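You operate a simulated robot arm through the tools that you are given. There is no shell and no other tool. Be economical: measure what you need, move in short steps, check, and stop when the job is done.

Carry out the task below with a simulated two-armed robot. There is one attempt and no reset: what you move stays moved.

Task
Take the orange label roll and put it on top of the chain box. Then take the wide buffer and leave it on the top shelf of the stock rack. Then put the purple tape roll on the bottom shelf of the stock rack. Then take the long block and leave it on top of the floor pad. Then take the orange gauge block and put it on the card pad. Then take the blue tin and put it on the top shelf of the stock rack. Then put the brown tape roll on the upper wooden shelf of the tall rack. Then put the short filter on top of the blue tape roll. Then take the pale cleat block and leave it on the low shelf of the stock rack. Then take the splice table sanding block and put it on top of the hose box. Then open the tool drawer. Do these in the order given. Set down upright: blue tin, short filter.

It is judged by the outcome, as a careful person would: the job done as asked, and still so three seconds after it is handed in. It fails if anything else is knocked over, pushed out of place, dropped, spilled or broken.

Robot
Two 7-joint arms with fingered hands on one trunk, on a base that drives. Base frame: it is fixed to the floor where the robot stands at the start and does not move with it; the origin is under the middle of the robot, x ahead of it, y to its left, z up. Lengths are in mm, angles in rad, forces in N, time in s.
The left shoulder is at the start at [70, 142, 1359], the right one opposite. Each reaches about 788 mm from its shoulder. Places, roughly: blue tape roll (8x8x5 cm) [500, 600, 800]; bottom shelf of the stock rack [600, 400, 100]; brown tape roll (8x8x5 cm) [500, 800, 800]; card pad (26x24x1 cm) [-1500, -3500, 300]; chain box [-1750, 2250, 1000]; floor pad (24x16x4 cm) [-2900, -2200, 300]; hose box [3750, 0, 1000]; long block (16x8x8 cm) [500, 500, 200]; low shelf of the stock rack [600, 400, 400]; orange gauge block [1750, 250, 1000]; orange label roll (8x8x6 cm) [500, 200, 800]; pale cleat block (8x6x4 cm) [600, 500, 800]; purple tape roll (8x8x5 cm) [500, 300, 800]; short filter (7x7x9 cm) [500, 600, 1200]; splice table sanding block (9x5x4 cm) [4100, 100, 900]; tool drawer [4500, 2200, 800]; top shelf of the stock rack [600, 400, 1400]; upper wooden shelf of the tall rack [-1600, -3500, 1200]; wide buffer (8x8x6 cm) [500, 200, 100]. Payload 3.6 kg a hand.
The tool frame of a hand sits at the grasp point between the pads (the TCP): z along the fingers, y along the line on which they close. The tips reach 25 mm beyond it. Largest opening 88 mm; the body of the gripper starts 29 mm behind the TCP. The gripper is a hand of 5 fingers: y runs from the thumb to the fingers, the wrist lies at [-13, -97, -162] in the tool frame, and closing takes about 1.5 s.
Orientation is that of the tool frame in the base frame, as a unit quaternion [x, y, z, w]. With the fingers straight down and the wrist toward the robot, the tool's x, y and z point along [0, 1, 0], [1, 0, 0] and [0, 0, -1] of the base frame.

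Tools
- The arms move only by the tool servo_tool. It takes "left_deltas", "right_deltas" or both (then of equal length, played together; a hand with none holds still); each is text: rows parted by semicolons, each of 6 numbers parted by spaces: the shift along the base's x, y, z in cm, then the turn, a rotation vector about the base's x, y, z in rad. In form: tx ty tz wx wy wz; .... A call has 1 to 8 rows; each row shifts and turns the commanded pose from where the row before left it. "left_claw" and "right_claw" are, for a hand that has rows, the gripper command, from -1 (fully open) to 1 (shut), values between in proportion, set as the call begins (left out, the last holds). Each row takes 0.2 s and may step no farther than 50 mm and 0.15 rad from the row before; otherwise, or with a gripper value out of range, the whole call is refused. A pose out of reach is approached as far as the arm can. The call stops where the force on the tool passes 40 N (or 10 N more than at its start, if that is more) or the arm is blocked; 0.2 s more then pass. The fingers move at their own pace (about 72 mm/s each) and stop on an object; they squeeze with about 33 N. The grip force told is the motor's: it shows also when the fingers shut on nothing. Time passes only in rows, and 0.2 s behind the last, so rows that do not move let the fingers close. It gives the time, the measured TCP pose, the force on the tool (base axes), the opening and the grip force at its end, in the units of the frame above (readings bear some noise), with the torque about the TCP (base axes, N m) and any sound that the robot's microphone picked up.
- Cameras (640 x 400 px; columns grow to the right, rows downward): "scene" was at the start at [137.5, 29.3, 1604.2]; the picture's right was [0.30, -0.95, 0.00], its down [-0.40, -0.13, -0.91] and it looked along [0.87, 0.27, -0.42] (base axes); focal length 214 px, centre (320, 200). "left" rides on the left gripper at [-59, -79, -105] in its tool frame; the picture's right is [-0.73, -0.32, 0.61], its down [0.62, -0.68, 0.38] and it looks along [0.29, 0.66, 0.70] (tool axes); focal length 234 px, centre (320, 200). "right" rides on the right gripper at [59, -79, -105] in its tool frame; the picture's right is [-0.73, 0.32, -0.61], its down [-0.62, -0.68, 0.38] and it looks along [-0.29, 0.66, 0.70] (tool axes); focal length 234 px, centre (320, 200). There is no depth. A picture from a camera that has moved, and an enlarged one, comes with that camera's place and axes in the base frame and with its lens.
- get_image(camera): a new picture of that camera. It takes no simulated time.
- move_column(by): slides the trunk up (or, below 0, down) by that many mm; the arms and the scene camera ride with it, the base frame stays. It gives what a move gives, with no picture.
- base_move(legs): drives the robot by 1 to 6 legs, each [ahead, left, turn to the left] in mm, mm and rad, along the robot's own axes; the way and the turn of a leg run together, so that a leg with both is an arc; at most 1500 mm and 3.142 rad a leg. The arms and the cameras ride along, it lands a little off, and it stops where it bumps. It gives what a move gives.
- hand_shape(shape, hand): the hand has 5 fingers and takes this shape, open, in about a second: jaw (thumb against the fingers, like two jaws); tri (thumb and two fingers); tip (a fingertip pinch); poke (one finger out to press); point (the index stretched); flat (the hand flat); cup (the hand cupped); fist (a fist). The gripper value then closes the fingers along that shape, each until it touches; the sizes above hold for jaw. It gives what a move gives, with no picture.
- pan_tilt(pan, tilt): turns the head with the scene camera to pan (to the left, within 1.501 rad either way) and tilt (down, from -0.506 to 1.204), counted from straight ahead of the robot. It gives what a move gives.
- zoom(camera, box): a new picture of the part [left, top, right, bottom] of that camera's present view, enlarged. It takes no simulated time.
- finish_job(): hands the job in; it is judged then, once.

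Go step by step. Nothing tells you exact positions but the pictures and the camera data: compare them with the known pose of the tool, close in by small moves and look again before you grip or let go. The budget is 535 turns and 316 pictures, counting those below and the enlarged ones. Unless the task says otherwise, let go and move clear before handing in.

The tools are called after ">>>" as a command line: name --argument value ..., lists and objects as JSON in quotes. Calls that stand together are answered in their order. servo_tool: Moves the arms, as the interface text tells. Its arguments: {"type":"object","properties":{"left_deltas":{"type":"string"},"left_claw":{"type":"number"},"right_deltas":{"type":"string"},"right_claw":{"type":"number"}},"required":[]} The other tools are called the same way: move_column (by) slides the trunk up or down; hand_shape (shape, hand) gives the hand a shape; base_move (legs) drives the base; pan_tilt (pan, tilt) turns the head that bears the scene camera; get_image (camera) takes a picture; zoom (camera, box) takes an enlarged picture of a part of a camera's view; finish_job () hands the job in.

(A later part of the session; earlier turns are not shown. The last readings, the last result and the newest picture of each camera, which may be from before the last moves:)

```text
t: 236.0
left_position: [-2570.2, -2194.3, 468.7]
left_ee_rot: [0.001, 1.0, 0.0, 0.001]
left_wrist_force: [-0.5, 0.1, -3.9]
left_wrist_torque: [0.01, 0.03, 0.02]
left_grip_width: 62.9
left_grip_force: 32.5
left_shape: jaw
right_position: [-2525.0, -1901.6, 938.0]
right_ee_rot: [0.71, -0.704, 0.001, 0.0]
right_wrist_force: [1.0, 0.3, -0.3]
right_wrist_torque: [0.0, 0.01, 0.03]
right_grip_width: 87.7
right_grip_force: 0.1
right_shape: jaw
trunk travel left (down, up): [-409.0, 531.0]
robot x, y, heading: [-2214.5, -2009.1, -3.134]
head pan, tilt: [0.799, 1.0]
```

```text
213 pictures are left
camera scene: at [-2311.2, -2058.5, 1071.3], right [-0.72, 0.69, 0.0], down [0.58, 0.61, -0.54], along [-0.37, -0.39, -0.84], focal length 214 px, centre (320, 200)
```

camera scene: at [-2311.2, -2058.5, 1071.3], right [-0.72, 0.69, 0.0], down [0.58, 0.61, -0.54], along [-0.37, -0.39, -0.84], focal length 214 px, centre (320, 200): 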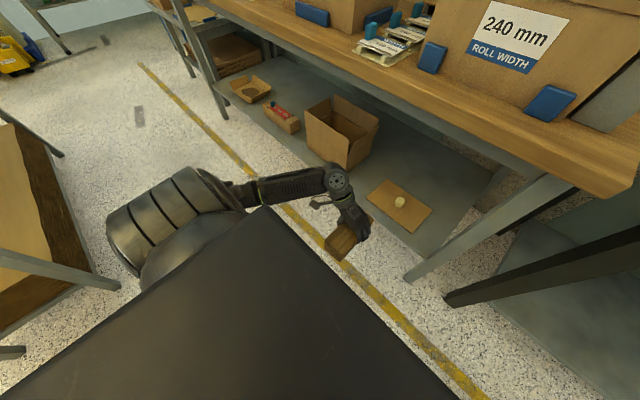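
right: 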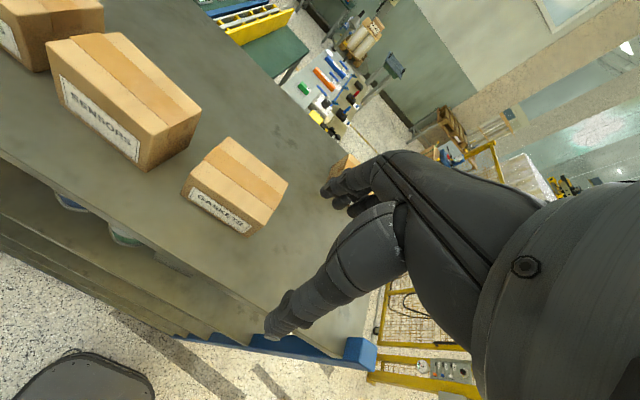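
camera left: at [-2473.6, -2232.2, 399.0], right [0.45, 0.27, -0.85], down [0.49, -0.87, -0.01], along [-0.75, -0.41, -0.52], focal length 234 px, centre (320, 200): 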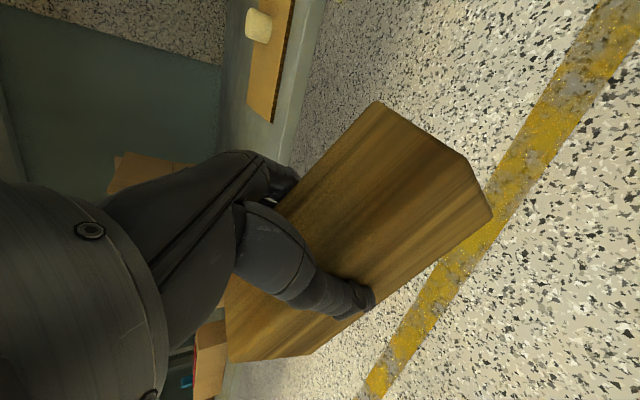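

The hand is level and turned. I'll lift the right hand away from the bench top, drive closer, and shift sideways.

>>> servo_tool --right_deltas "0 0 4.5 0 0 0; 0 0 4.5 0 0 0; 0 0 4.5 0 0 0; 0 0 4.5 0 0 0; 0 0 4.5 0 0 0; 0 0 0 0 0 0"

>>> base_move --legs '[[150, 0, -0.005]]'

>>> servo_tool --left_deltas "-3 2.5 0 0 0 0; -3 2.5 0 0 0 0; -3 2.5 0 0 0 0; 0 2.5 0 0 0 0; 0 0 0 0 0 0"

>>> get_image --camera "left"

>>> pan_tilt --pan 0.1 --tilt 0.8

>>> get_image --camera "scene"

```text
t: 237.4
left_position: [-2569.9, -2194.6, 467.7]
left_ee_rot: [0.0, 1.0, -0.001, 0.0]
left_wrist_force: [0.5, -0.2, -4.5]
left_wrist_torque: [0.0, -0.01, 0.0]
left_grip_width: 62.8
left_grip_force: 32.8
left_shape: jaw
right_position: [-2606.4, -1942.5, 1081.0]
right_ee_rot: [0.71, -0.704, 0.001, 0.003]
right_wrist_force: [-0.3, 0.5, -0.3]
right_wrist_torque: [0.03, -0.01, 0.01]
right_grip_width: 87.5
right_grip_force: 0.1
right_shape: jaw
right hand out of reach, approached as far as the arm can: row 2, 3, 4, 5
trunk travel left (down, up): [-409.0, 531.0]
robot x, y, heading: [-2208.8, -2010.2, -3.131]
head pan, tilt: [0.799, 1.0]
```

```text
t: 238.7
left_position: [-2719.2, -2195.1, 468.1]
left_ee_rot: [-0.002, 1.0, -0.001, 0.001]
left_wrist_force: [0.2, 0.3, -3.8]
left_wrist_torque: [0.0, 0.05, 0.02]
left_grip_width: 62.7
left_grip_force: 32.9
left_shape: jaw
right_position: [-2757.8, -1945.0, 1081.8]
right_ee_rot: [0.711, -0.703, 0.001, 0.001]
right_wrist_force: [0.4, 0.1, 0.0]
right_wrist_torque: [0.01, -0.02, 0.01]
right_grip_width: 87.6
right_grip_force: 0.2
right_shape: jaw
trunk travel left (down, up): [-409.0, 531.0]
robot x, y, heading: [-2365.0, -2011.4, -3.132]
head pan, tilt: [0.799, 1.0]
```

```text
t: 239.9
left_position: [-2808.6, -2093.4, 467.7]
left_ee_rot: [-0.001, 1.0, -0.001, 0.001]
left_wrist_force: [-0.4, -0.3, -3.9]
left_wrist_torque: [-0.02, -0.02, 0.02]
left_grip_width: 62.8
left_grip_force: 33.2
left_shape: jaw
right_position: [-2757.2, -1944.1, 1081.8]
right_ee_rot: [0.711, -0.703, 0.001, 0.002]
right_wrist_force: [0.2, -0.1, 0.9]
right_wrist_torque: [0.02, -0.01, -0.06]
right_grip_width: 87.5
right_grip_force: 0.1
right_shape: jaw
trunk travel left (down, up): [-409.0, 531.0]
robot x, y, heading: [-2359.3, -2013.3, -3.133]
head pan, tilt: [0.799, 1.0]
```

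```text
212 pictures are left
camera left: at [-2750.2, -2172.0, 572.8], right [0.73, -0.32, -0.61], down [-0.62, -0.68, -0.38], along [-0.29, 0.66, -0.7], focal length 234 px, centre (320, 200)
```

left: 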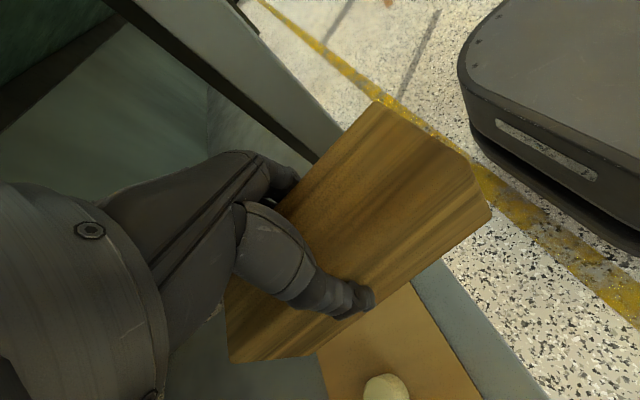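

```text
t: 241.0
left_position: [-2809.0, -2093.8, 468.4]
left_ee_rot: [-0.001, 1.0, -0.001, 0.0]
left_wrist_force: [0.3, 0.4, -3.4]
left_wrist_torque: [0.0, -0.02, -0.03]
left_grip_width: 62.7
left_grip_force: 32.7
left_shape: jaw
right_position: [-2756.7, -1944.1, 1082.0]
right_ee_rot: [0.711, -0.703, 0.002, 0.002]
right_wrist_force: [-0.5, 0.5, 0.1]
right_wrist_torque: [-0.01, -0.04, -0.02]
right_grip_width: 87.6
right_grip_force: 0.1
right_shape: jaw
trunk travel left (down, up): [-409.0, 531.0]
robot x, y, heading: [-2364.0, -2009.8, -3.132]
head pan, tilt: [0.099, 0.799]
```

```text
211 pictures are left
camera scene: at [-2492.6, -2017.8, 1086.4], right [-0.11, 0.99, 0.0], down [0.71, 0.08, -0.7], along [-0.69, -0.07, -0.72], focal length 214 px, centre (320, 200)
```

scene: 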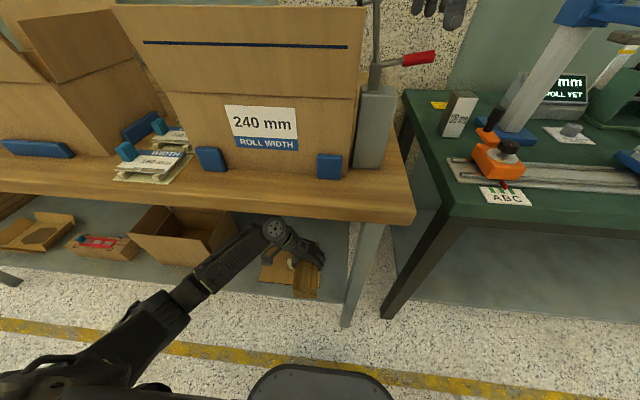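

The plug is at (-2873…-2886, -2168). I'll move 74 mm further in and lower toward the pad's right part.

>>> servo_tool --left_deltas "-4 0 0 0 0 0; -3.4 0 0 0 0 0; 0 0 -3.5 0 0 0; 0 0 -3.5 0 0 0; 0 0 -2 0 0 0; 0 0 0 0 0 0"

>>> get_image --camera "left"

>>> zoom --camera "scene" --box '[180, 190, 400, 340]'

```text
t: 242.4
left_position: [-2882.2, -2095.4, 378.4]
left_ee_rot: [-0.001, 1.0, 0.0, 0.0]
left_wrist_force: [-0.3, -0.2, -3.1]
left_wrist_torque: [-0.01, 0.04, 0.02]
left_grip_width: 63.0
left_grip_force: 32.7
left_shape: jaw
right_position: [-2755.0, -1944.3, 1081.8]
right_ee_rot: [0.711, -0.704, 0.001, 0.002]
right_wrist_force: [-0.5, 0.1, -0.9]
right_wrist_torque: [-0.06, 0.04, -0.02]
right_grip_width: 87.9
right_grip_force: 0.1
right_shape: jaw
trunk travel left (down, up): [-409.0, 531.0]
robot x, y, heading: [-2359.0, -2006.1, -3.134]
head pan, tilt: [0.099, 0.799]
```

```text
210 pictures are left
camera left: at [-2824.3, -2175.2, 483.9], right [0.73, -0.32, -0.61], down [-0.62, -0.68, -0.38], along [-0.29, 0.66, -0.7], focal length 234 px, centre (320, 200)
```

left: 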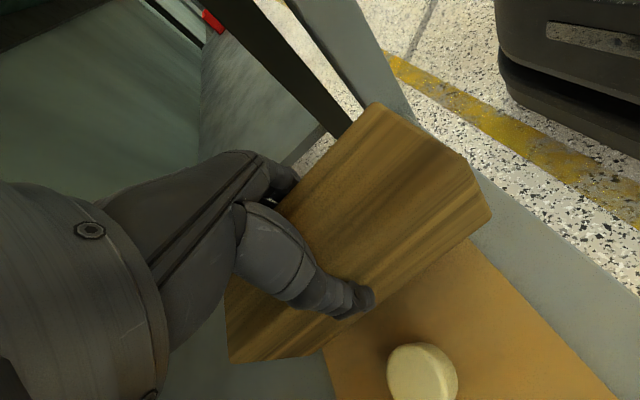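

```text
2.67 times, centred on (290, 265) of scene
camera zoom: at [-2492.7, -2017.7, 1086.4], right [-0.11, 0.99, 0.0], down [0.71, 0.08, -0.7], along [-0.69, -0.07, -0.72], focal length 572 px, centre (400, 27)
```

zoom: 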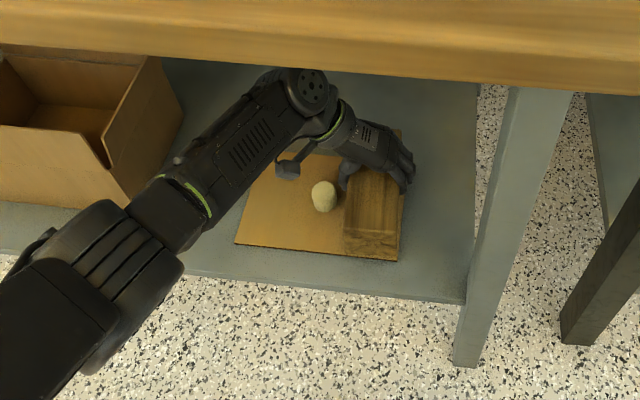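

The block is over the pad beside the plug. Lowering to contact.

>>> servo_tool --left_deltas "0 0.2 -1 0 0 0; 0 0.1 -0.8 0 0 0; 0 0 -0.5 0 0 0; 0 0 -0.4 0 0 0; 0 0 0 0 0 0"

```text
t: 243.6
left_position: [-2884.1, -2093.4, 351.4]
left_ee_rot: [-0.002, 1.0, 0.0, 0.0]
left_wrist_force: [-0.3, 0.1, -3.5]
left_wrist_torque: [0.02, 0.01, 0.04]
left_grip_width: 62.6
left_grip_force: 33.2
left_shape: jaw
right_position: [-2755.6, -1943.5, 1081.1]
right_ee_rot: [0.711, -0.704, 0.002, 0.002]
right_wrist_force: [-0.2, -0.5, -0.4]
right_wrist_torque: [-0.01, -0.03, 0.01]
right_grip_width: 87.5
right_grip_force: 0.0
right_shape: jaw
trunk travel left (down, up): [-409.0, 531.0]
robot x, y, heading: [-2362.3, -2008.8, -3.137]
head pan, tilt: [0.099, 0.799]
```

>>> servo_tool --left_deltas "0 0 -0.3 0 0 0; 0 0 -0.3 0 0 0; 0 0 0 0 0 0"

>>> servo_tool --left_deltas "0 0 -0.3 0 0 0; 0 0 -0.2 0 0 0; 0 0 0 0 0 0"

>>> get_image --camera "left"

```text
t: 244.4
left_position: [-2882.4, -2091.7, 344.9]
left_ee_rot: [-0.001, 1.0, 0.001, -0.001]
left_wrist_force: [0.8, -0.4, -0.4]
left_wrist_torque: [0.13, 0.23, 0.03]
left_grip_width: 62.8
left_grip_force: 32.8
left_shape: jaw
right_position: [-2756.7, -1944.4, 1081.9]
right_ee_rot: [0.711, -0.703, 0.001, 0.002]
right_wrist_force: [1.0, -0.3, 0.5]
right_wrist_torque: [0.04, 0.01, -0.01]
right_grip_width: 87.6
right_grip_force: 0.1
right_shape: jaw
trunk travel left (down, up): [-409.0, 531.0]
robot x, y, heading: [-2360.2, -2014.0, -3.134]
head pan, tilt: [0.099, 0.799]
```

```text
t: 245.2
left_position: [-2882.9, -2091.8, 342.6]
left_ee_rot: [-0.001, 1.0, 0.0, -0.001]
left_wrist_force: [1.9, -2.0, 21.8]
left_wrist_torque: [0.71, 0.41, 0.04]
left_grip_width: 62.6
left_grip_force: 32.7
left_shape: jaw
right_position: [-2754.3, -1944.8, 1083.0]
right_ee_rot: [0.711, -0.703, 0.0, 0.003]
right_wrist_force: [-0.8, 0.3, 0.0]
right_wrist_torque: [0.01, 0.0, 0.03]
right_grip_width: 87.8
right_grip_force: 0.1
right_shape: jaw
trunk travel left (down, up): [-409.0, 531.0]
robot x, y, heading: [-2361.3, -2011.2, -3.143]
head pan, tilt: [0.099, 0.799]
```

```text
208 pictures are left
camera left: at [-2824.8, -2171.2, 447.6], right [0.72, -0.32, -0.61], down [-0.62, -0.68, -0.38], along [-0.29, 0.66, -0.69], focal length 234 px, centre (320, 200)
```

left: 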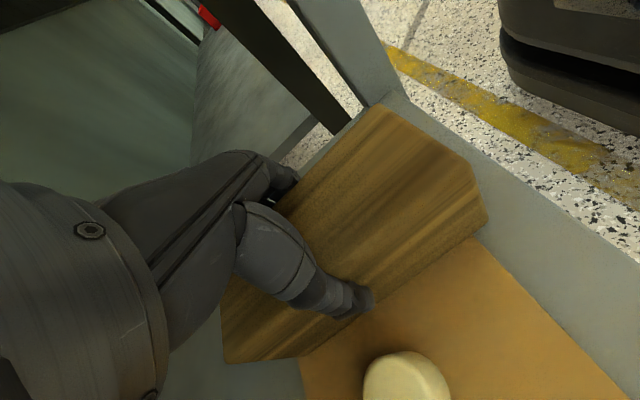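

Firm contact. I'll open just enough and rise.

>>> servo_tool --left_deltas "0 0 0.3 0 0 0; 0 0 0 0 0 0; 0 0 0 0 0 0; 0 0 0 0 0 0; 0 0 0.6 0 0 0; 0 0 0 0 0 0" --left_claw -0.82

>>> get_image --camera "left"

```text
t: 246.6
left_position: [-2883.6, -2093.6, 348.3]
left_ee_rot: [-0.001, 1.0, -0.001, 0.0]
left_wrist_force: [-0.4, 0.1, -4.0]
left_wrist_torque: [-0.03, -0.03, -0.02]
left_grip_width: 65.6
left_grip_force: 33.0
left_shape: jaw
right_position: [-2756.9, -1944.3, 1081.5]
right_ee_rot: [0.711, -0.703, 0.001, 0.002]
right_wrist_force: [0.1, -0.4, 1.1]
right_wrist_torque: [0.01, -0.02, 0.02]
right_grip_width: 87.5
right_grip_force: 0.1
right_shape: jaw
trunk travel left (down, up): [-409.0, 531.0]
robot x, y, heading: [-2362.3, -2011.3, -3.135]
head pan, tilt: [0.099, 0.799]
```

```text
207 pictures are left
camera left: at [-2824.2, -2171.6, 453.4], right [0.73, -0.32, -0.61], down [-0.62, -0.68, -0.38], along [-0.29, 0.66, -0.7], focal length 234 px, centre (320, 200)
```

left: 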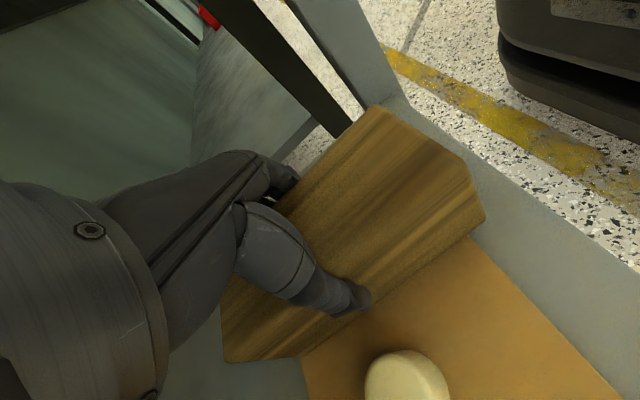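

Not released yet; I'll set it back down and open fully.

>>> servo_tool --left_deltas "0 0 -0.5 0 0 0; 0 0 -0.15 0 0 0; 0 0 0 0 0 0; 0 0 0 0 0 0" --left_claw -0.82

>>> servo_tool --left_deltas "0 0 0 0 0 0; 0 0 0 0 0 0; 0 0 0 0 0 0; 0 0 0.4 0 0 0; 0 0 0.4 0 0 0; 0 0 0 0 0 0" --left_claw -1

>>> get_image --camera "left"

```text
t: 247.6
left_position: [-2882.8, -2091.6, 343.7]
left_ee_rot: [-0.001, 1.0, -0.001, 0.001]
left_wrist_force: [2.4, -1.0, 4.6]
left_wrist_torque: [0.29, 0.09, -0.02]
left_grip_width: 65.6
left_grip_force: 33.3
left_shape: jaw
right_position: [-2754.8, -1943.3, 1082.5]
right_ee_rot: [0.711, -0.703, 0.001, 0.002]
right_wrist_force: [-0.6, -0.5, -0.3]
right_wrist_torque: [-0.04, 0.02, -0.04]
right_grip_width: 87.4
right_grip_force: 0.1
right_shape: jaw
trunk travel left (down, up): [-409.0, 531.0]
robot x, y, heading: [-2359.9, -2011.9, -3.135]
head pan, tilt: [0.099, 0.799]
```

```text
t: 249.0
left_position: [-2882.6, -2092.4, 351.8]
left_ee_rot: [-0.002, 1.0, -0.001, 0.0]
left_wrist_force: [0.2, 1.0, -0.7]
left_wrist_torque: [-0.02, 0.0, 0.02]
left_grip_width: 87.6
left_grip_force: 0.1
left_shape: jaw
right_position: [-2756.5, -1943.4, 1081.5]
right_ee_rot: [0.71, -0.704, 0.001, 0.003]
right_wrist_force: [-0.5, 0.2, -0.2]
right_wrist_torque: [0.0, 0.03, 0.01]
right_grip_width: 87.5
right_grip_force: 0.1
right_shape: jaw
trunk travel left (down, up): [-409.0, 531.0]
robot x, y, heading: [-2358.8, -2014.2, -3.139]
head pan, tilt: [0.099, 0.799]
```

```text
206 pictures are left
camera left: at [-2823.9, -2171.2, 456.4], right [0.73, -0.32, -0.61], down [-0.62, -0.68, -0.38], along [-0.29, 0.66, -0.7], focal length 234 px, centre (320, 200)
```

left: 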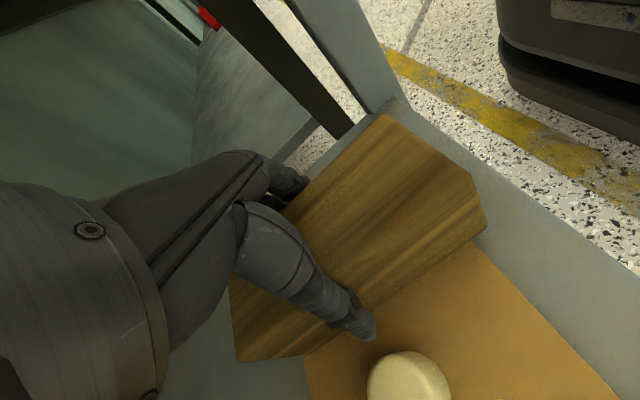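

Released (no weight on the hand). Rising clear.

>>> servo_tool --left_deltas "0 0 1 0 0 0; 0 0 2 0 0 0; 0 0 3 0 0 0; 0 0 3 0 0 0; 0 0 0 0 0 0"

>>> get_image --camera "left"

>>> zoom --camera "scene" --box '[180, 190, 400, 340]'

```text
t: 250.2
left_position: [-2883.6, -2095.2, 440.1]
left_ee_rot: [-0.001, 1.0, -0.001, 0.001]
left_wrist_force: [0.1, 0.4, -0.7]
left_wrist_torque: [0.0, -0.01, 0.03]
left_grip_width: 87.9
left_grip_force: 0.1
left_shape: jaw
right_position: [-2755.9, -1944.1, 1081.9]
right_ee_rot: [0.711, -0.703, 0.001, 0.003]
right_wrist_force: [1.2, -0.7, -0.4]
right_wrist_torque: [0.0, 0.04, 0.02]
right_grip_width: 87.5
right_grip_force: 0.0
right_shape: jaw
trunk travel left (down, up): [-409.0, 531.0]
robot x, y, heading: [-2362.6, -2010.0, -3.133]
head pan, tilt: [0.099, 0.799]
```

```text
205 pictures are left
camera left: at [-2824.9, -2173.4, 545.3], right [0.73, -0.32, -0.61], down [-0.62, -0.68, -0.38], along [-0.29, 0.66, -0.7], focal length 234 px, centre (320, 200)
```

left: 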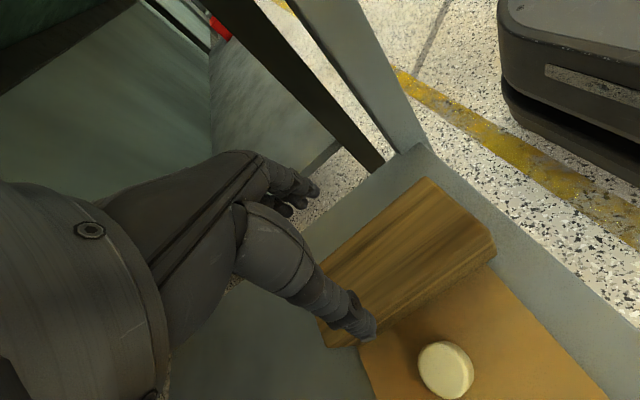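

```text
2.67 times, centred on (290, 265) of scene
camera zoom: at [-2492.3, -2017.6, 1086.4], right [-0.11, 0.99, 0.0], down [0.71, 0.08, -0.7], along [-0.69, -0.07, -0.72], focal length 572 px, centre (400, 27)
```

zoom: 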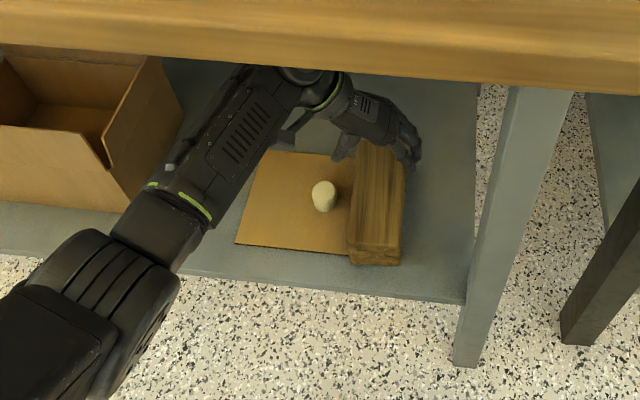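

The long block rests flat on the floor pad. I'll withdraw the arm from under the bench and back the base away.

>>> servo_tool --left_deltas "4 -1.5 0 0 0 0; 4 -1.5 0 0 0 0; 4 -1.5 0 0 0 0; 4 -1.5 0 0 0 0; 3 -1.5 0 0 0 0; 0 0 0 0 0 0"

>>> base_move --legs '[[-190, 0, 0]]'

>>> servo_tool --left_deltas "0 0 2 0 0 0.14; 0 0 2 0 0 0.14; 0 0 2 0 0 0.14; 0 0 2 0 0 0.14; 0 0 0 0 0 0.14; 0 0 0 0 0 0.14; 0 0 0 0 0 0.14; 0 0 0 0 0 0.14"

>>> servo_tool --left_deltas "0 0 0 0 0 0.14; 0 0 0 0 0 0.14; 0 0 0 0 0 0.14; 0 0 0 0 0 0.03; 0 0 0 0 0 0"

```text
t: 251.6
left_position: [-2692.6, -2168.3, 442.7]
left_ee_rot: [0.0, 1.0, 0.0, -0.001]
left_wrist_force: [0.7, 0.4, -0.3]
left_wrist_torque: [0.0, -0.01, 0.03]
left_grip_width: 88.1
left_grip_force: 0.1
left_shape: jaw
right_position: [-2756.8, -1943.8, 1081.8]
right_ee_rot: [0.711, -0.703, 0.001, 0.003]
right_wrist_force: [-0.2, 0.5, -0.1]
right_wrist_torque: [-0.02, 0.03, 0.03]
right_grip_width: 87.8
right_grip_force: 0.1
right_shape: jaw
trunk travel left (down, up): [-409.0, 531.0]
robot x, y, heading: [-2365.6, -2009.9, -3.133]
head pan, tilt: [0.099, 0.799]
```

```text
t: 253.2
left_position: [-2504.8, -2167.1, 442.8]
left_ee_rot: [-0.005, 1.0, 0.0, -0.001]
left_wrist_force: [0.1, 0.5, -0.5]
left_wrist_torque: [-0.02, 0.01, -0.02]
left_grip_width: 88.0
left_grip_force: 0.0
left_shape: jaw
right_position: [-2569.5, -1945.3, 1081.9]
right_ee_rot: [0.713, -0.701, 0.001, 0.003]
right_wrist_force: [-1.2, -0.8, -0.3]
right_wrist_torque: [-0.04, 0.04, 0.0]
right_grip_width: 88.0
right_grip_force: 0.1
right_shape: jaw
trunk travel left (down, up): [-409.0, 531.0]
robot x, y, heading: [-2174.4, -2008.8, -3.129]
head pan, tilt: [0.099, 0.799]
```

```text
t: 254.9
left_position: [-2503.3, -2166.8, 522.0]
left_ee_rot: [-0.536, 0.845, 0.0, 0.001]
left_wrist_force: [0.6, 0.4, -0.2]
left_wrist_torque: [-0.01, -0.01, -0.01]
left_grip_width: 87.8
left_grip_force: 0.2
left_shape: jaw
right_position: [-2569.2, -1944.3, 1083.1]
right_ee_rot: [0.713, -0.701, 0.001, 0.003]
right_wrist_force: [0.5, 0.1, -0.3]
right_wrist_torque: [0.02, 0.01, -0.03]
right_grip_width: 87.8
right_grip_force: 0.0
right_shape: jaw
trunk travel left (down, up): [-409.0, 531.0]
robot x, y, heading: [-2175.6, -2009.0, -3.133]
head pan, tilt: [0.099, 0.799]
```

```text
t: 256.1
left_position: [-2504.8, -2169.5, 522.3]
left_ee_rot: [0.711, -0.704, 0.001, -0.001]
left_wrist_force: [0.3, 0.0, -0.2]
left_wrist_torque: [0.03, 0.04, 0.03]
left_grip_width: 88.0
left_grip_force: 0.1
left_shape: jaw
right_position: [-2570.2, -1945.8, 1082.1]
right_ee_rot: [0.712, -0.702, 0.001, 0.003]
right_wrist_force: [0.8, 0.8, -0.5]
right_wrist_torque: [0.02, 0.0, 0.04]
right_grip_width: 87.7
right_grip_force: 0.1
right_shape: jaw
trunk travel left (down, up): [-409.0, 531.0]
robot x, y, heading: [-2175.5, -2012.4, -3.13]
head pan, tilt: [0.099, 0.799]
```

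Block task done. Next is the orange gauge block near (1750, 250). I'll drive out past the trolley, turn around, and head to the far side of the stock rack.

>>> move_column --by 400

>>> base_move --legs '[[0, -860, -0.01], [0, 0, 3.14], [1450, 0, 0]]'

>>> pan_tilt --pan 0.0 --tilt 0.4

>>> get_image --camera "scene"

```text
t: 260.0
left_position: [-2505.7, -2168.9, 921.6]
left_ee_rot: [0.709, -0.705, 0.0, -0.001]
left_wrist_force: [0.1, -0.4, -0.2]
left_wrist_torque: [0.0, 0.02, 0.0]
left_grip_width: 88.0
left_grip_force: 0.0
left_shape: jaw
right_position: [-2569.8, -1945.7, 1482.0]
right_ee_rot: [0.713, -0.701, 0.001, 0.002]
right_wrist_force: [0.0, 0.1, -0.1]
right_wrist_torque: [-0.03, 0.0, 0.02]
right_grip_width: 87.5
right_grip_force: 0.1
right_shape: jaw
trunk travel left (down, up): [-809.0, 131.0]
robot x, y, heading: [-2173.0, -2008.3, -3.128]
head pan, tilt: [0.099, 0.799]
```

```text
t: 278.3
left_position: [-412.3, -1156.9, 921.9]
left_ee_rot: [0.736, 0.677, 0.0, -0.001]
left_wrist_force: [-0.4, 0.9, 0.7]
left_wrist_torque: [0.0, 0.01, -0.01]
left_grip_width: 87.9
left_grip_force: 0.0
left_shape: jaw
right_position: [-368.0, -1387.6, 1481.8]
right_ee_rot: [0.733, 0.681, 0.002, -0.001]
right_wrist_force: [0.4, 0.3, 0.2]
right_wrist_torque: [0.0, 0.01, 0.0]
right_grip_width: 87.6
right_grip_force: 0.1
right_shape: jaw
trunk travel left (down, up): [-809.0, 131.0]
robot x, y, heading: [-756.6, -1289.6, -0.076]
head pan, tilt: [0.099, 0.799]
```

```text
t: 279.2
left_position: [-411.2, -1158.5, 922.6]
left_ee_rot: [0.736, 0.677, 0.0, -0.001]
left_wrist_force: [-0.3, -0.1, -0.3]
left_wrist_torque: [-0.03, -0.01, -0.02]
left_grip_width: 87.8
left_grip_force: 0.1
left_shape: jaw
right_position: [-366.6, -1387.1, 1482.7]
right_ee_rot: [0.732, 0.681, 0.003, -0.002]
right_wrist_force: [0.2, 0.4, 0.1]
right_wrist_torque: [0.01, -0.02, -0.04]
right_grip_width: 87.8
right_grip_force: 0.1
right_shape: jaw
trunk travel left (down, up): [-809.0, 131.0]
robot x, y, heading: [-752.9, -1290.2, -0.08]
head pan, tilt: [0.0, 0.4]
```

```text
203 pictures are left
camera scene: at [-613.6, -1297.4, 1521.5], right [-0.08, -1.0, 0.0], down [-0.39, 0.03, -0.92], along [0.92, -0.07, -0.39], focal length 214 px, centre (320, 200)
```

scene: 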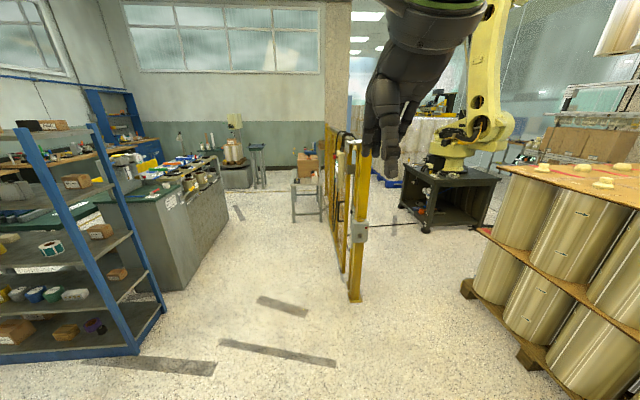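

The corridor between the rack and the fence is clear. I'll drive through and look at the green workbench behind the rack.

>>> base_move --legs '[[0, 300, 0.08], [1500, 0, 0], [900, 0, 0], [0, 0, 1.57]]'

>>> pan_tilt --pan 0.2 --tilt 0.5

>>> get_image --camera "scene"

```text
t: 296.7
left_position: [1574.0, -671.5, 922.2]
left_ee_rot: [0.013, 1.0, -0.001, 0.0]
left_wrist_force: [0.5, 0.1, -0.1]
left_wrist_torque: [-0.01, 0.01, -0.03]
left_grip_width: 87.9
left_grip_force: 0.1
left_shape: jaw
right_position: [1800.0, -612.9, 1483.3]
right_ee_rot: [0.008, 1.0, 0.0, -0.002]
right_wrist_force: [-0.5, 1.2, -0.2]
right_wrist_torque: [-0.02, -0.02, -0.02]
right_grip_width: 87.7
right_grip_force: 0.0
right_shape: jaw
trunk travel left (down, up): [-809.0, 131.0]
robot x, y, heading: [1721.4, -1001.9, 1.553]
head pan, tilt: [0.0, 0.4]
```

```text
t: 297.5
left_position: [1575.0, -670.1, 921.5]
left_ee_rot: [0.012, 1.0, -0.001, 0.0]
left_wrist_force: [-0.3, 0.7, -0.1]
left_wrist_torque: [0.01, 0.01, -0.06]
left_grip_width: 87.6
left_grip_force: 0.0
left_shape: jaw
right_position: [1800.3, -613.2, 1481.9]
right_ee_rot: [0.008, 1.0, 0.0, -0.003]
right_wrist_force: [-0.7, 0.4, -0.3]
right_wrist_torque: [-0.05, 0.0, -0.01]
right_grip_width: 87.8
right_grip_force: 0.0
right_shape: jaw
trunk travel left (down, up): [-809.0, 131.0]
robot x, y, heading: [1726.1, -1006.2, 1.56]
head pan, tilt: [0.201, 0.499]
```

```text
202 pictures are left
camera scene: at [1707.8, -865.0, 1512.4], right [0.98, 0.18, 0.0], down [0.09, -0.47, -0.88], along [-0.16, 0.86, -0.48], focal length 214 px, centre (320, 200)
```

scene: 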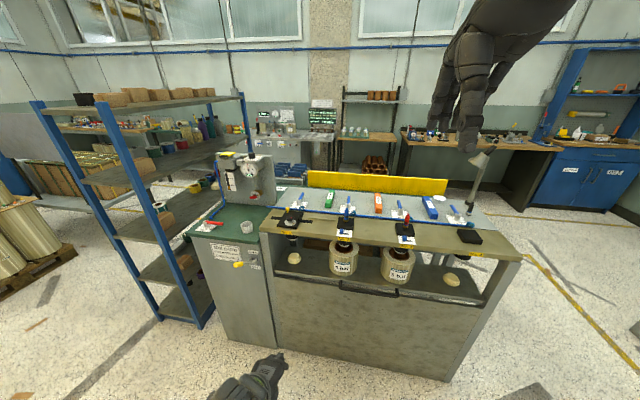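

>>> zoom --camera "scene" --box '[260, 160, 540, 320]'

```text
2.29 times, centred on (400, 240) of scene
camera zoom: at [1707.8, -865.0, 1512.4], right [0.98, 0.18, 0.0], down [0.09, -0.47, -0.88], along [-0.16, 0.86, -0.48], focal length 490 px, centre (137, 109)
```

zoom: 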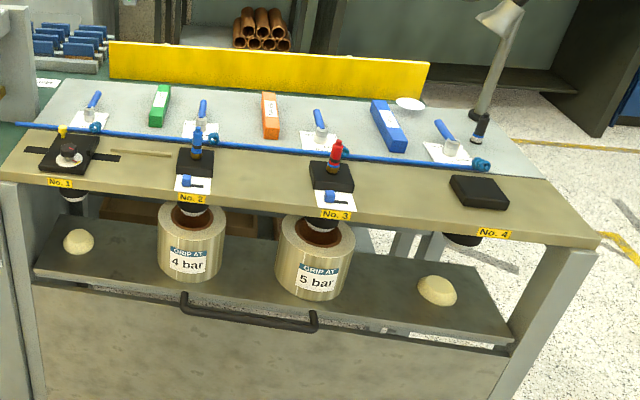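

The orange gauge block lies on the plate beyond the front ledge, near x≈1825. The right arm suits it; I'll raise the trunk and drive closer.

>>> move_column --by 130

>>> base_move --legs '[[420, 0, 0.01]]'

>>> pan_tilt --pan 0.0 --tilt 0.7

>>> get_image --camera "scene"

>>> get_image --camera "right"

```text
t: 299.1
left_position: [1574.1, -670.5, 1051.3]
left_ee_rot: [0.012, 1.0, -0.001, 0.0]
left_wrist_force: [0.1, -0.4, 0.1]
left_wrist_torque: [0.01, -0.01, 0.0]
left_grip_width: 87.7
left_grip_force: 0.0
left_shape: jaw
right_position: [1799.8, -613.3, 1611.7]
right_ee_rot: [0.006, 1.0, 0.001, -0.002]
right_wrist_force: [0.5, -0.9, -0.5]
right_wrist_torque: [0.05, 0.0, 0.01]
right_grip_width: 87.8
right_grip_force: 0.0
right_shape: jaw
trunk travel left (down, up): [-939.0, 1.0]
robot x, y, heading: [1724.4, -1008.8, 1.554]
head pan, tilt: [0.201, 0.499]
```

```text
t: 301.6
left_position: [1578.3, -254.0, 1053.2]
left_ee_rot: [0.009, 1.0, 0.0, 0.0]
left_wrist_force: [0.0, -0.2, 0.2]
left_wrist_torque: [0.01, 0.0, 0.01]
left_grip_width: 87.7
left_grip_force: 0.0
left_shape: jaw
right_position: [1802.9, -195.9, 1612.7]
right_ee_rot: [0.003, 1.0, 0.002, -0.003]
right_wrist_force: [-0.5, 0.3, -0.1]
right_wrist_torque: [0.0, 0.01, -0.02]
right_grip_width: 87.6
right_grip_force: 0.1
right_shape: jaw
trunk travel left (down, up): [-939.0, 1.0]
robot x, y, heading: [1730.4, -587.3, 1.56]
head pan, tilt: [0.201, 0.499]
```

```text
t: 302.4
left_position: [1578.0, -252.6, 1051.9]
left_ee_rot: [0.009, 1.0, -0.001, -0.001]
left_wrist_force: [0.2, -0.6, -0.3]
left_wrist_torque: [-0.04, 0.02, 0.02]
left_grip_width: 87.8
left_grip_force: 0.1
left_shape: jaw
right_position: [1802.5, -193.0, 1611.9]
right_ee_rot: [0.003, 1.0, 0.001, -0.003]
right_wrist_force: [0.3, -0.7, 0.8]
right_wrist_torque: [-0.01, -0.01, -0.02]
right_grip_width: 87.9
right_grip_force: 0.1
right_shape: jaw
trunk travel left (down, up): [-939.0, 1.0]
robot x, y, heading: [1732.2, -585.3, 1.554]
head pan, tilt: [0.0, 0.7]
```

```text
200 pictures are left
camera scene: at [1731.2, -450.1, 1624.8], right [1.0, -0.01, 0.0], down [-0.01, -0.64, -0.77], along [0.01, 0.77, -0.64], focal length 214 px, centre (320, 200)
```

scene: 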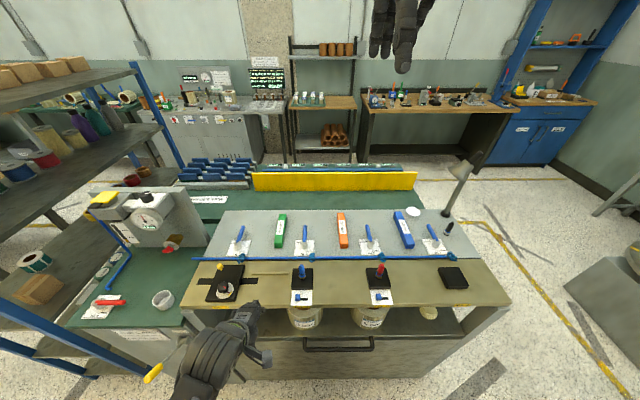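

```text
199 pictures are left
camera right: at [1743.6, -272.4, 1717.5], right [0.73, 0.32, 0.6], down [0.62, -0.69, -0.39], along [0.29, 0.66, -0.7], focal length 234 px, centre (320, 200)
```

right: 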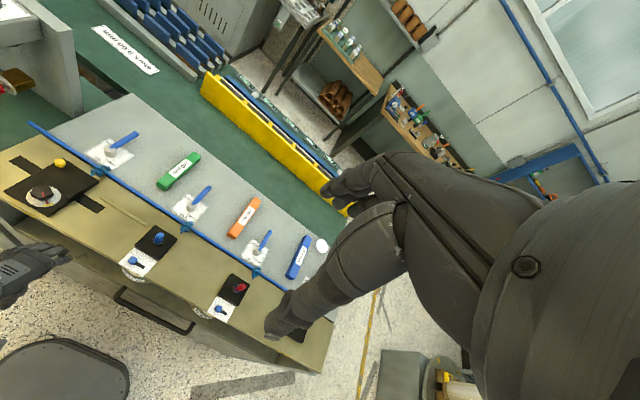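

>>> zoom --camera "scene" --box '[250, 180, 450, 310]'

>>> zoom --camera "right" --box '[120, 120, 340, 330]'

```text
3.08 times, centred on (350, 245) of scene
camera zoom: at [1731.2, -450.1, 1624.8], right [1.0, -0.01, 0.0], down [-0.01, -0.64, -0.77], along [0.01, 0.77, -0.64], focal length 660 px, centre (228, 62)
```

zoom: 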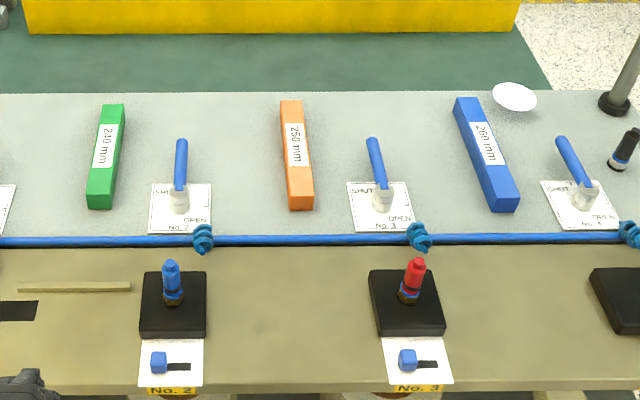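

```text
1.90 times, centred on (230, 225) of right
camera zoom: at [1743.6, -272.4, 1717.5], right [0.73, 0.32, 0.6], down [0.62, -0.69, -0.39], along [0.29, 0.66, -0.7], focal length 446 px, centre (491, 152)
```

zoom: 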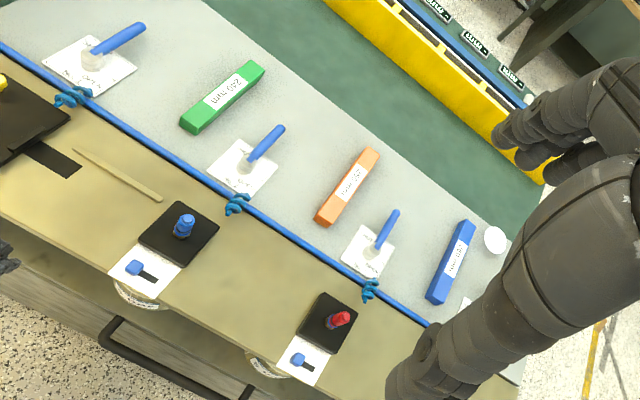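

The orange gauge block: centre about (1822, 107), top z≈1022, lying along y. I'll rotate the right hand 90° while lowering toward it.

>>> servo_tool --right_deltas "0 0 -3 0 0 0.14; 0 0 -3 0 0 0.14; 0 0 -3 0 0 0.14; 0 0 -3 0 0 0.14; 0 0 -3 0 0 0.14; 0 0 -3 0 0 0.14; 0 0 -3 0 0 0.14; 0 0 -3 0 0 0.14"

>>> servo_tool --right_deltas "0 3 -3 0 0 0.14; 0 3 -3 0 0 0.14; 0 3 -2 0 0 0.14; 0.5 3 -2 0 0 0.03; 0.5 3 -2 0 0 0; 0 3 -2 0 0 0; 0 0 0 0 0 0"

>>> get_image --camera "right"

>>> get_image --camera "scene"

```text
t: 304.2
left_position: [1578.8, -250.4, 1051.3]
left_ee_rot: [0.008, 1.0, -0.001, 0.0]
left_wrist_force: [-0.2, -0.8, 0.8]
left_wrist_torque: [-0.01, 0.0, 0.01]
left_grip_width: 88.1
left_grip_force: 0.0
left_shape: jaw
right_position: [1806.0, -192.7, 1372.3]
right_ee_rot: [-0.529, 0.849, 0.0, -0.003]
right_wrist_force: [0.9, -0.3, -1.1]
right_wrist_torque: [-0.03, 0.02, 0.02]
right_grip_width: 87.6
right_grip_force: 0.1
right_shape: jaw
trunk travel left (down, up): [-939.0, 1.0]
robot x, y, heading: [1730.0, -587.6, 1.554]
head pan, tilt: [0.0, 0.7]
```

```text
t: 305.8
left_position: [1579.4, -253.0, 1052.9]
left_ee_rot: [0.008, 1.0, 0.0, -0.001]
left_wrist_force: [-0.1, 0.3, -0.2]
left_wrist_torque: [0.01, 0.04, -0.03]
left_grip_width: 88.0
left_grip_force: 0.0
left_shape: jaw
right_position: [1750.4, -158.0, 1365.8]
right_ee_rot: [-0.583, 0.813, 0.0, -0.003]
right_wrist_force: [1.3, 0.3, 0.0]
right_wrist_torque: [0.05, 0.03, 0.02]
right_grip_width: 87.8
right_grip_force: 0.1
right_shape: jaw
right hand out of reach, approached as far as the arm can: row 1, 2, 3, 4, 5, 6
trunk travel left (down, up): [-939.0, 1.0]
robot x, y, heading: [1731.9, -584.1, 1.558]
head pan, tilt: [0.0, 0.7]
```

```text
196 pictures are left
camera right: at [1806.3, -239.3, 1470.0], right [-0.07, 0.79, 0.61], down [0.84, 0.37, -0.39], along [-0.53, 0.48, -0.69], focal length 234 px, centre (320, 200)
```

right: 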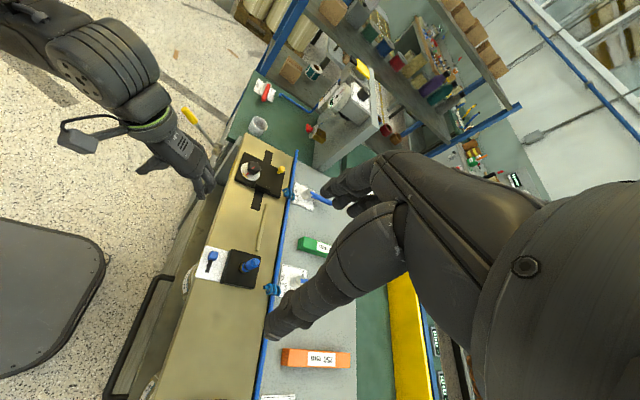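

```text
195 pictures are left
camera scene: at [1733.7, -451.7, 1624.8], right [1.0, -0.01, 0.0], down [-0.01, -0.64, -0.77], along [0.01, 0.77, -0.64], focal length 214 px, centre (320, 200)
```

scene: 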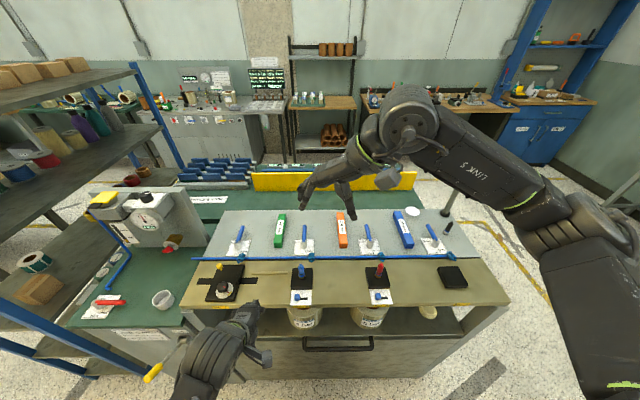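

>>> servo_tool --right_deltas "1 4 -2 0 0 0; 1 4 -2 0 0 0; 1 4 -1 0 0 0; 0 0 0 0 0 0"

```text
t: 306.8
left_position: [1577.6, -251.9, 1052.0]
left_ee_rot: [0.009, 1.0, -0.001, 0.0]
left_wrist_force: [0.1, -0.2, -0.7]
left_wrist_torque: [0.02, -0.04, 0.0]
left_grip_width: 87.7
left_grip_force: 0.1
left_shape: jaw
right_position: [1746.2, -154.6, 1360.3]
right_ee_rot: [-0.582, 0.813, -0.001, -0.002]
right_wrist_force: [0.3, -0.1, -0.4]
right_wrist_torque: [0.01, -0.02, 0.0]
right_grip_width: 87.4
right_grip_force: 0.2
right_shape: jaw
right hand out of reach, approached as far as the arm can: row 1, 2, 3
trunk travel left (down, up): [-939.0, 1.0]
robot x, y, heading: [1729.5, -586.2, 1.557]
head pan, tilt: [0.0, 0.7]
```

The arm is stuck at this height with that yaw. I'll rotate back, lower first, and then turn.

>>> servo_tool --right_deltas "0 0 0 0 0 -0.14; 0 0 0 0 0 -0.14; 0 0 0 0 0 -0.14; 0 0 0 0 0 -0.14; 0 0 0 0 0 -0.14; 0 0 0 0 0 -0.14; 0 0 0 0 0 0"

```text
t: 308.4
left_position: [1578.1, -253.3, 1051.2]
left_ee_rot: [0.009, 1.0, -0.001, -0.001]
left_wrist_force: [0.7, 0.4, -0.3]
left_wrist_torque: [0.0, -0.01, 0.0]
left_grip_width: 87.9
left_grip_force: 0.2
left_shape: jaw
right_position: [1747.0, -153.8, 1359.2]
right_ee_rot: [-0.201, 0.98, 0.001, -0.004]
right_wrist_force: [0.7, -0.3, 0.1]
right_wrist_torque: [-0.02, 0.0, -0.02]
right_grip_width: 87.6
right_grip_force: 0.1
right_shape: jaw
trunk travel left (down, up): [-939.0, 1.0]
robot x, y, heading: [1731.4, -590.5, 1.557]
head pan, tilt: [0.0, 0.7]
```

Good, responsive again. Moving forward and down over the gauge block.

>>> servo_tool --right_deltas "1.2 3.5 -3 0 0 0; 1.2 3.5 -3 0 0 0; 1.2 3.5 -3 0 0 0; 1.2 3.5 -3 0 0 0; 1.2 3.5 -3 0 0 0; 1.2 3.5 -3 0 0 0; 0.3 3.5 -2.5 0 0 0; 0 0 0 0 0 0"

>>> servo_tool --right_deltas "0 0 0 0 0 0.14; 0 0 0 0 0 0.14; 0 0 0 0 0 0.14; 0 0 0 0 0 0.14; 0 0 0 0 0 0.14; 0 0 0 0 0 0.14; 0 0 0 0 0 0.14; 0 0 0 0 0 0.14"

>>> get_image --camera "right"

```text
t: 310.2
left_position: [1578.5, -253.6, 1051.0]
left_ee_rot: [0.009, 1.0, -0.001, 0.0]
left_wrist_force: [0.5, -0.5, -0.5]
left_wrist_torque: [-0.04, 0.0, 0.0]
left_grip_width: 87.9
left_grip_force: 0.1
left_shape: jaw
right_position: [1824.2, 91.3, 1152.5]
right_ee_rot: [-0.202, 0.979, 0.001, -0.003]
right_wrist_force: [-0.3, -0.9, 0.1]
right_wrist_torque: [0.03, 0.01, -0.06]
right_grip_width: 87.6
right_grip_force: 0.0
right_shape: jaw
trunk travel left (down, up): [-939.0, 1.0]
robot x, y, heading: [1727.0, -588.6, 1.559]
head pan, tilt: [0.0, 0.7]
```

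```text
t: 312.0
left_position: [1579.6, -253.6, 1052.9]
left_ee_rot: [0.009, 1.0, 0.0, 0.0]
left_wrist_force: [0.3, 0.4, 0.6]
left_wrist_torque: [0.01, 0.03, 0.02]
left_grip_width: 88.1
left_grip_force: 0.0
left_shape: jaw
right_position: [1834.9, 44.6, 1136.8]
right_ee_rot: [-0.322, 0.947, 0.002, -0.002]
right_wrist_force: [0.7, -1.0, 0.8]
right_wrist_torque: [0.05, 0.02, -0.01]
right_grip_width: 88.1
right_grip_force: 0.0
right_shape: jaw
right hand out of reach, approached as far as the arm can: row 2, 3, 4, 5, 6, 7, 8
trunk travel left (down, up): [-939.0, 1.0]
robot x, y, heading: [1732.6, -584.8, 1.561]
head pan, tilt: [0.0, 0.7]
```

```text
194 pictures are left
camera right: at [1837.2, -53.6, 1242.3], right [0.38, 0.7, 0.61], down [0.91, -0.16, -0.39], along [-0.17, 0.7, -0.69], focal length 234 px, centre (320, 200)
```

right: 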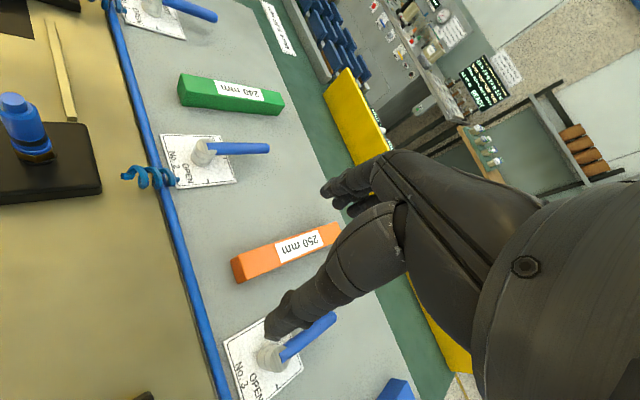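

Out of reach for that yaw, and the hand is close to a valve lever. I'll lift both hands, bring the base 110 mm closer, and try again.

>>> servo_tool --right_deltas "0 0 3 0 0 0; 0 0 3 0 0 0; -0.5 0 2 0 0 0; 0 0 0 0 0 0; 0 0 0 0 0 0; 0 0 0 0 0 0" --left_deltas "0 0 4 0 0 0; 0 0 4 0 0 0; 0 0 4 0 0 0; 0 0 4 0 0 0; 0 0 4 0 0 0; 0 0 0 0 0 0"

>>> base_move --legs '[[110, 0, 0]]'

>>> servo_tool --right_deltas "0 -1.5 0 0 0 0.14; 0 -1 0 0 0 0.14; 0 -1 0 0 0 0.14; 0 -1 0 0 0 0.14; 0 0 0 0 0 0.14; 0 0 0 0 0 0.14; 0 0 0 0 0 0.09; 0 0 0 0 0 0"

>>> get_image --camera "right"

>>> get_image --camera "scene"

```text
t: 312.5
left_position: [1539.1, -249.4, 1068.0]
left_ee_rot: [0.048, 0.995, 0.0, -0.091]
left_wrist_force: [-0.3, -0.3, -0.2]
left_wrist_torque: [-0.01, -0.02, -0.03]
left_grip_width: 87.7
left_grip_force: 0.0
left_shape: jaw
left hand out of reach, approached as far as the arm can: row 1, 2
right_position: [1833.2, 46.8, 1136.5]
right_ee_rot: [-0.32, 0.947, 0.0, -0.001]
right_wrist_force: [-0.1, -1.1, -0.5]
right_wrist_torque: [-0.02, -0.02, -0.05]
right_grip_width: 87.7
right_grip_force: 0.1
right_shape: jaw
right hand out of reach, approached as far as the arm can: row 1, 2
trunk travel left (down, up): [-939.0, 1.0]
robot x, y, heading: [1729.4, -581.7, 1.559]
head pan, tilt: [0.0, 0.7]
stopped in row 2 (left hand): the arm was blocked; the commanded pose is now the measured one
```

```text
t: 313.7
left_position: [1543.0, -140.7, 1069.3]
left_ee_rot: [0.048, 0.995, 0.001, -0.091]
left_wrist_force: [-0.1, 0.5, -0.4]
left_wrist_torque: [0.0, 0.0, -0.01]
left_grip_width: 87.7
left_grip_force: 0.0
left_shape: jaw
right_position: [1837.4, 154.2, 1138.4]
right_ee_rot: [-0.32, 0.948, 0.002, -0.001]
right_wrist_force: [-0.3, -0.5, 0.2]
right_wrist_torque: [0.01, 0.01, 0.0]
right_grip_width: 88.3
right_grip_force: 0.1
right_shape: jaw
trunk travel left (down, up): [-939.0, 1.0]
robot x, y, heading: [1729.8, -474.8, 1.558]
head pan, tilt: [0.0, 0.7]
```

```text
t: 315.5
left_position: [1542.3, -139.1, 1069.9]
left_ee_rot: [0.049, 0.995, 0.0, -0.09]
left_wrist_force: [0.3, 0.1, -0.5]
left_wrist_torque: [0.0, 0.01, 0.03]
left_grip_width: 87.8
left_grip_force: 0.0
left_shape: jaw
right_position: [1857.7, 133.5, 1144.6]
right_ee_rot: [-0.349, 0.937, 0.007, 0.006]
right_wrist_force: [-0.6, 0.7, 0.6]
right_wrist_torque: [0.01, 0.01, 0.02]
right_grip_width: 88.0
right_grip_force: 0.1
right_shape: jaw
right hand out of reach, approached as far as the arm can: row 1, 2, 3, 4, 5, 6, 7
trunk travel left (down, up): [-939.0, 1.0]
robot x, y, heading: [1735.1, -480.2, 1.565]
head pan, tilt: [0.0, 0.7]
```

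```text
193 pictures are left
camera right: at [1863.3, 33.6, 1249.0], right [0.34, 0.71, 0.62], down [0.92, -0.1, -0.38], along [-0.21, 0.7, -0.69], focal length 234 px, centre (320, 200)
```

right: 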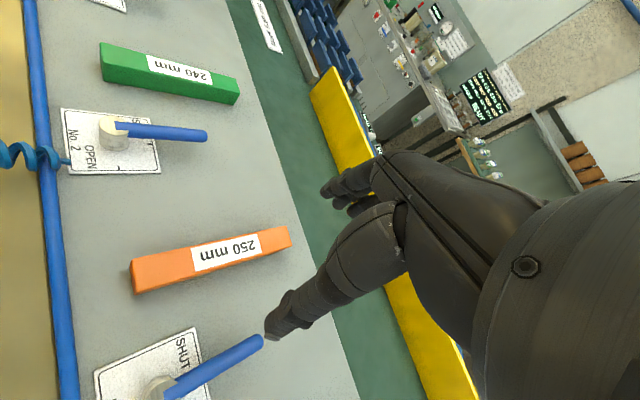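

```text
192 pictures are left
camera scene: at [1733.1, -339.8, 1624.8], right [1.0, -0.01, 0.0], down [-0.01, -0.64, -0.77], along [0.01, 0.77, -0.64], focal length 214 px, centre (320, 200)
```

scene: 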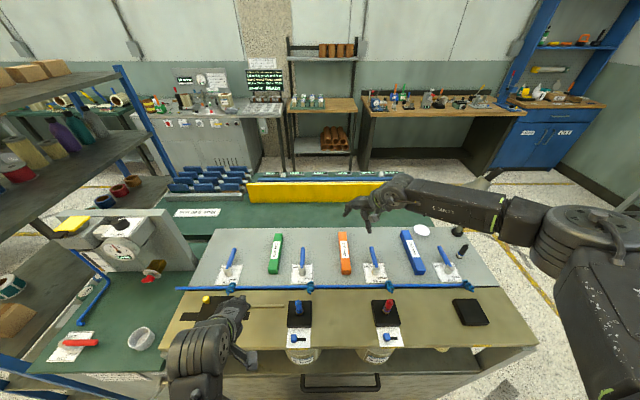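

Joint limits, not distance, block the right wrist here. The left arm managed this turn earlier at a lower relative height, so I'll back off and pre-configure the left hand turned -90°, then use base and trunk motions for the approach.

>>> base_move --legs '[[-400, 0, 0]]'

>>> servo_tool --left_deltas "0 2 -4 0 0 0; 0 2 -4 0 0 0; 0 1 -2 0 0 0; 0 0 0 0 0 0" --right_deltas "0 -4.5 0 0 0 -0.14; 0 -4.5 0 0 0 -0.14; 0 -4.5 0 0 0 -0.14; 0 -4.5 0 0 0 -0.14"

```text
t: 318.1
left_position: [1536.6, -547.7, 1068.1]
left_ee_rot: [0.047, 0.995, -0.001, -0.091]
left_wrist_force: [0.0, 1.1, 0.1]
left_wrist_torque: [-0.02, 0.02, -0.01]
left_grip_width: 88.1
left_grip_force: 0.0
left_shape: jaw
right_position: [1851.6, -272.0, 1145.4]
right_ee_rot: [-0.35, 0.937, 0.006, 0.005]
right_wrist_force: [-0.2, -0.5, 0.3]
right_wrist_torque: [0.02, 0.04, 0.01]
right_grip_width: 88.1
right_grip_force: 0.0
right_shape: jaw
trunk travel left (down, up): [-939.0, 1.0]
robot x, y, heading: [1723.9, -886.7, 1.56]
head pan, tilt: [0.0, 0.7]
```

```text
t: 319.1
left_position: [1536.5, -501.3, 969.0]
left_ee_rot: [0.047, 0.995, 0.0, -0.09]
left_wrist_force: [-0.5, -0.7, -0.8]
left_wrist_torque: [0.0, 0.0, -0.01]
left_grip_width: 88.2
left_grip_force: 0.1
left_shape: jaw
right_position: [1850.7, -455.6, 1147.7]
right_ee_rot: [-0.076, 0.997, 0.006, 0.007]
right_wrist_force: [-0.5, -0.1, 0.4]
right_wrist_torque: [-0.02, 0.0, 0.0]
right_grip_width: 88.1
right_grip_force: 0.1
right_shape: jaw
trunk travel left (down, up): [-939.0, 1.0]
robot x, y, heading: [1722.8, -882.9, 1.562]
head pan, tilt: [0.0, 0.7]
```

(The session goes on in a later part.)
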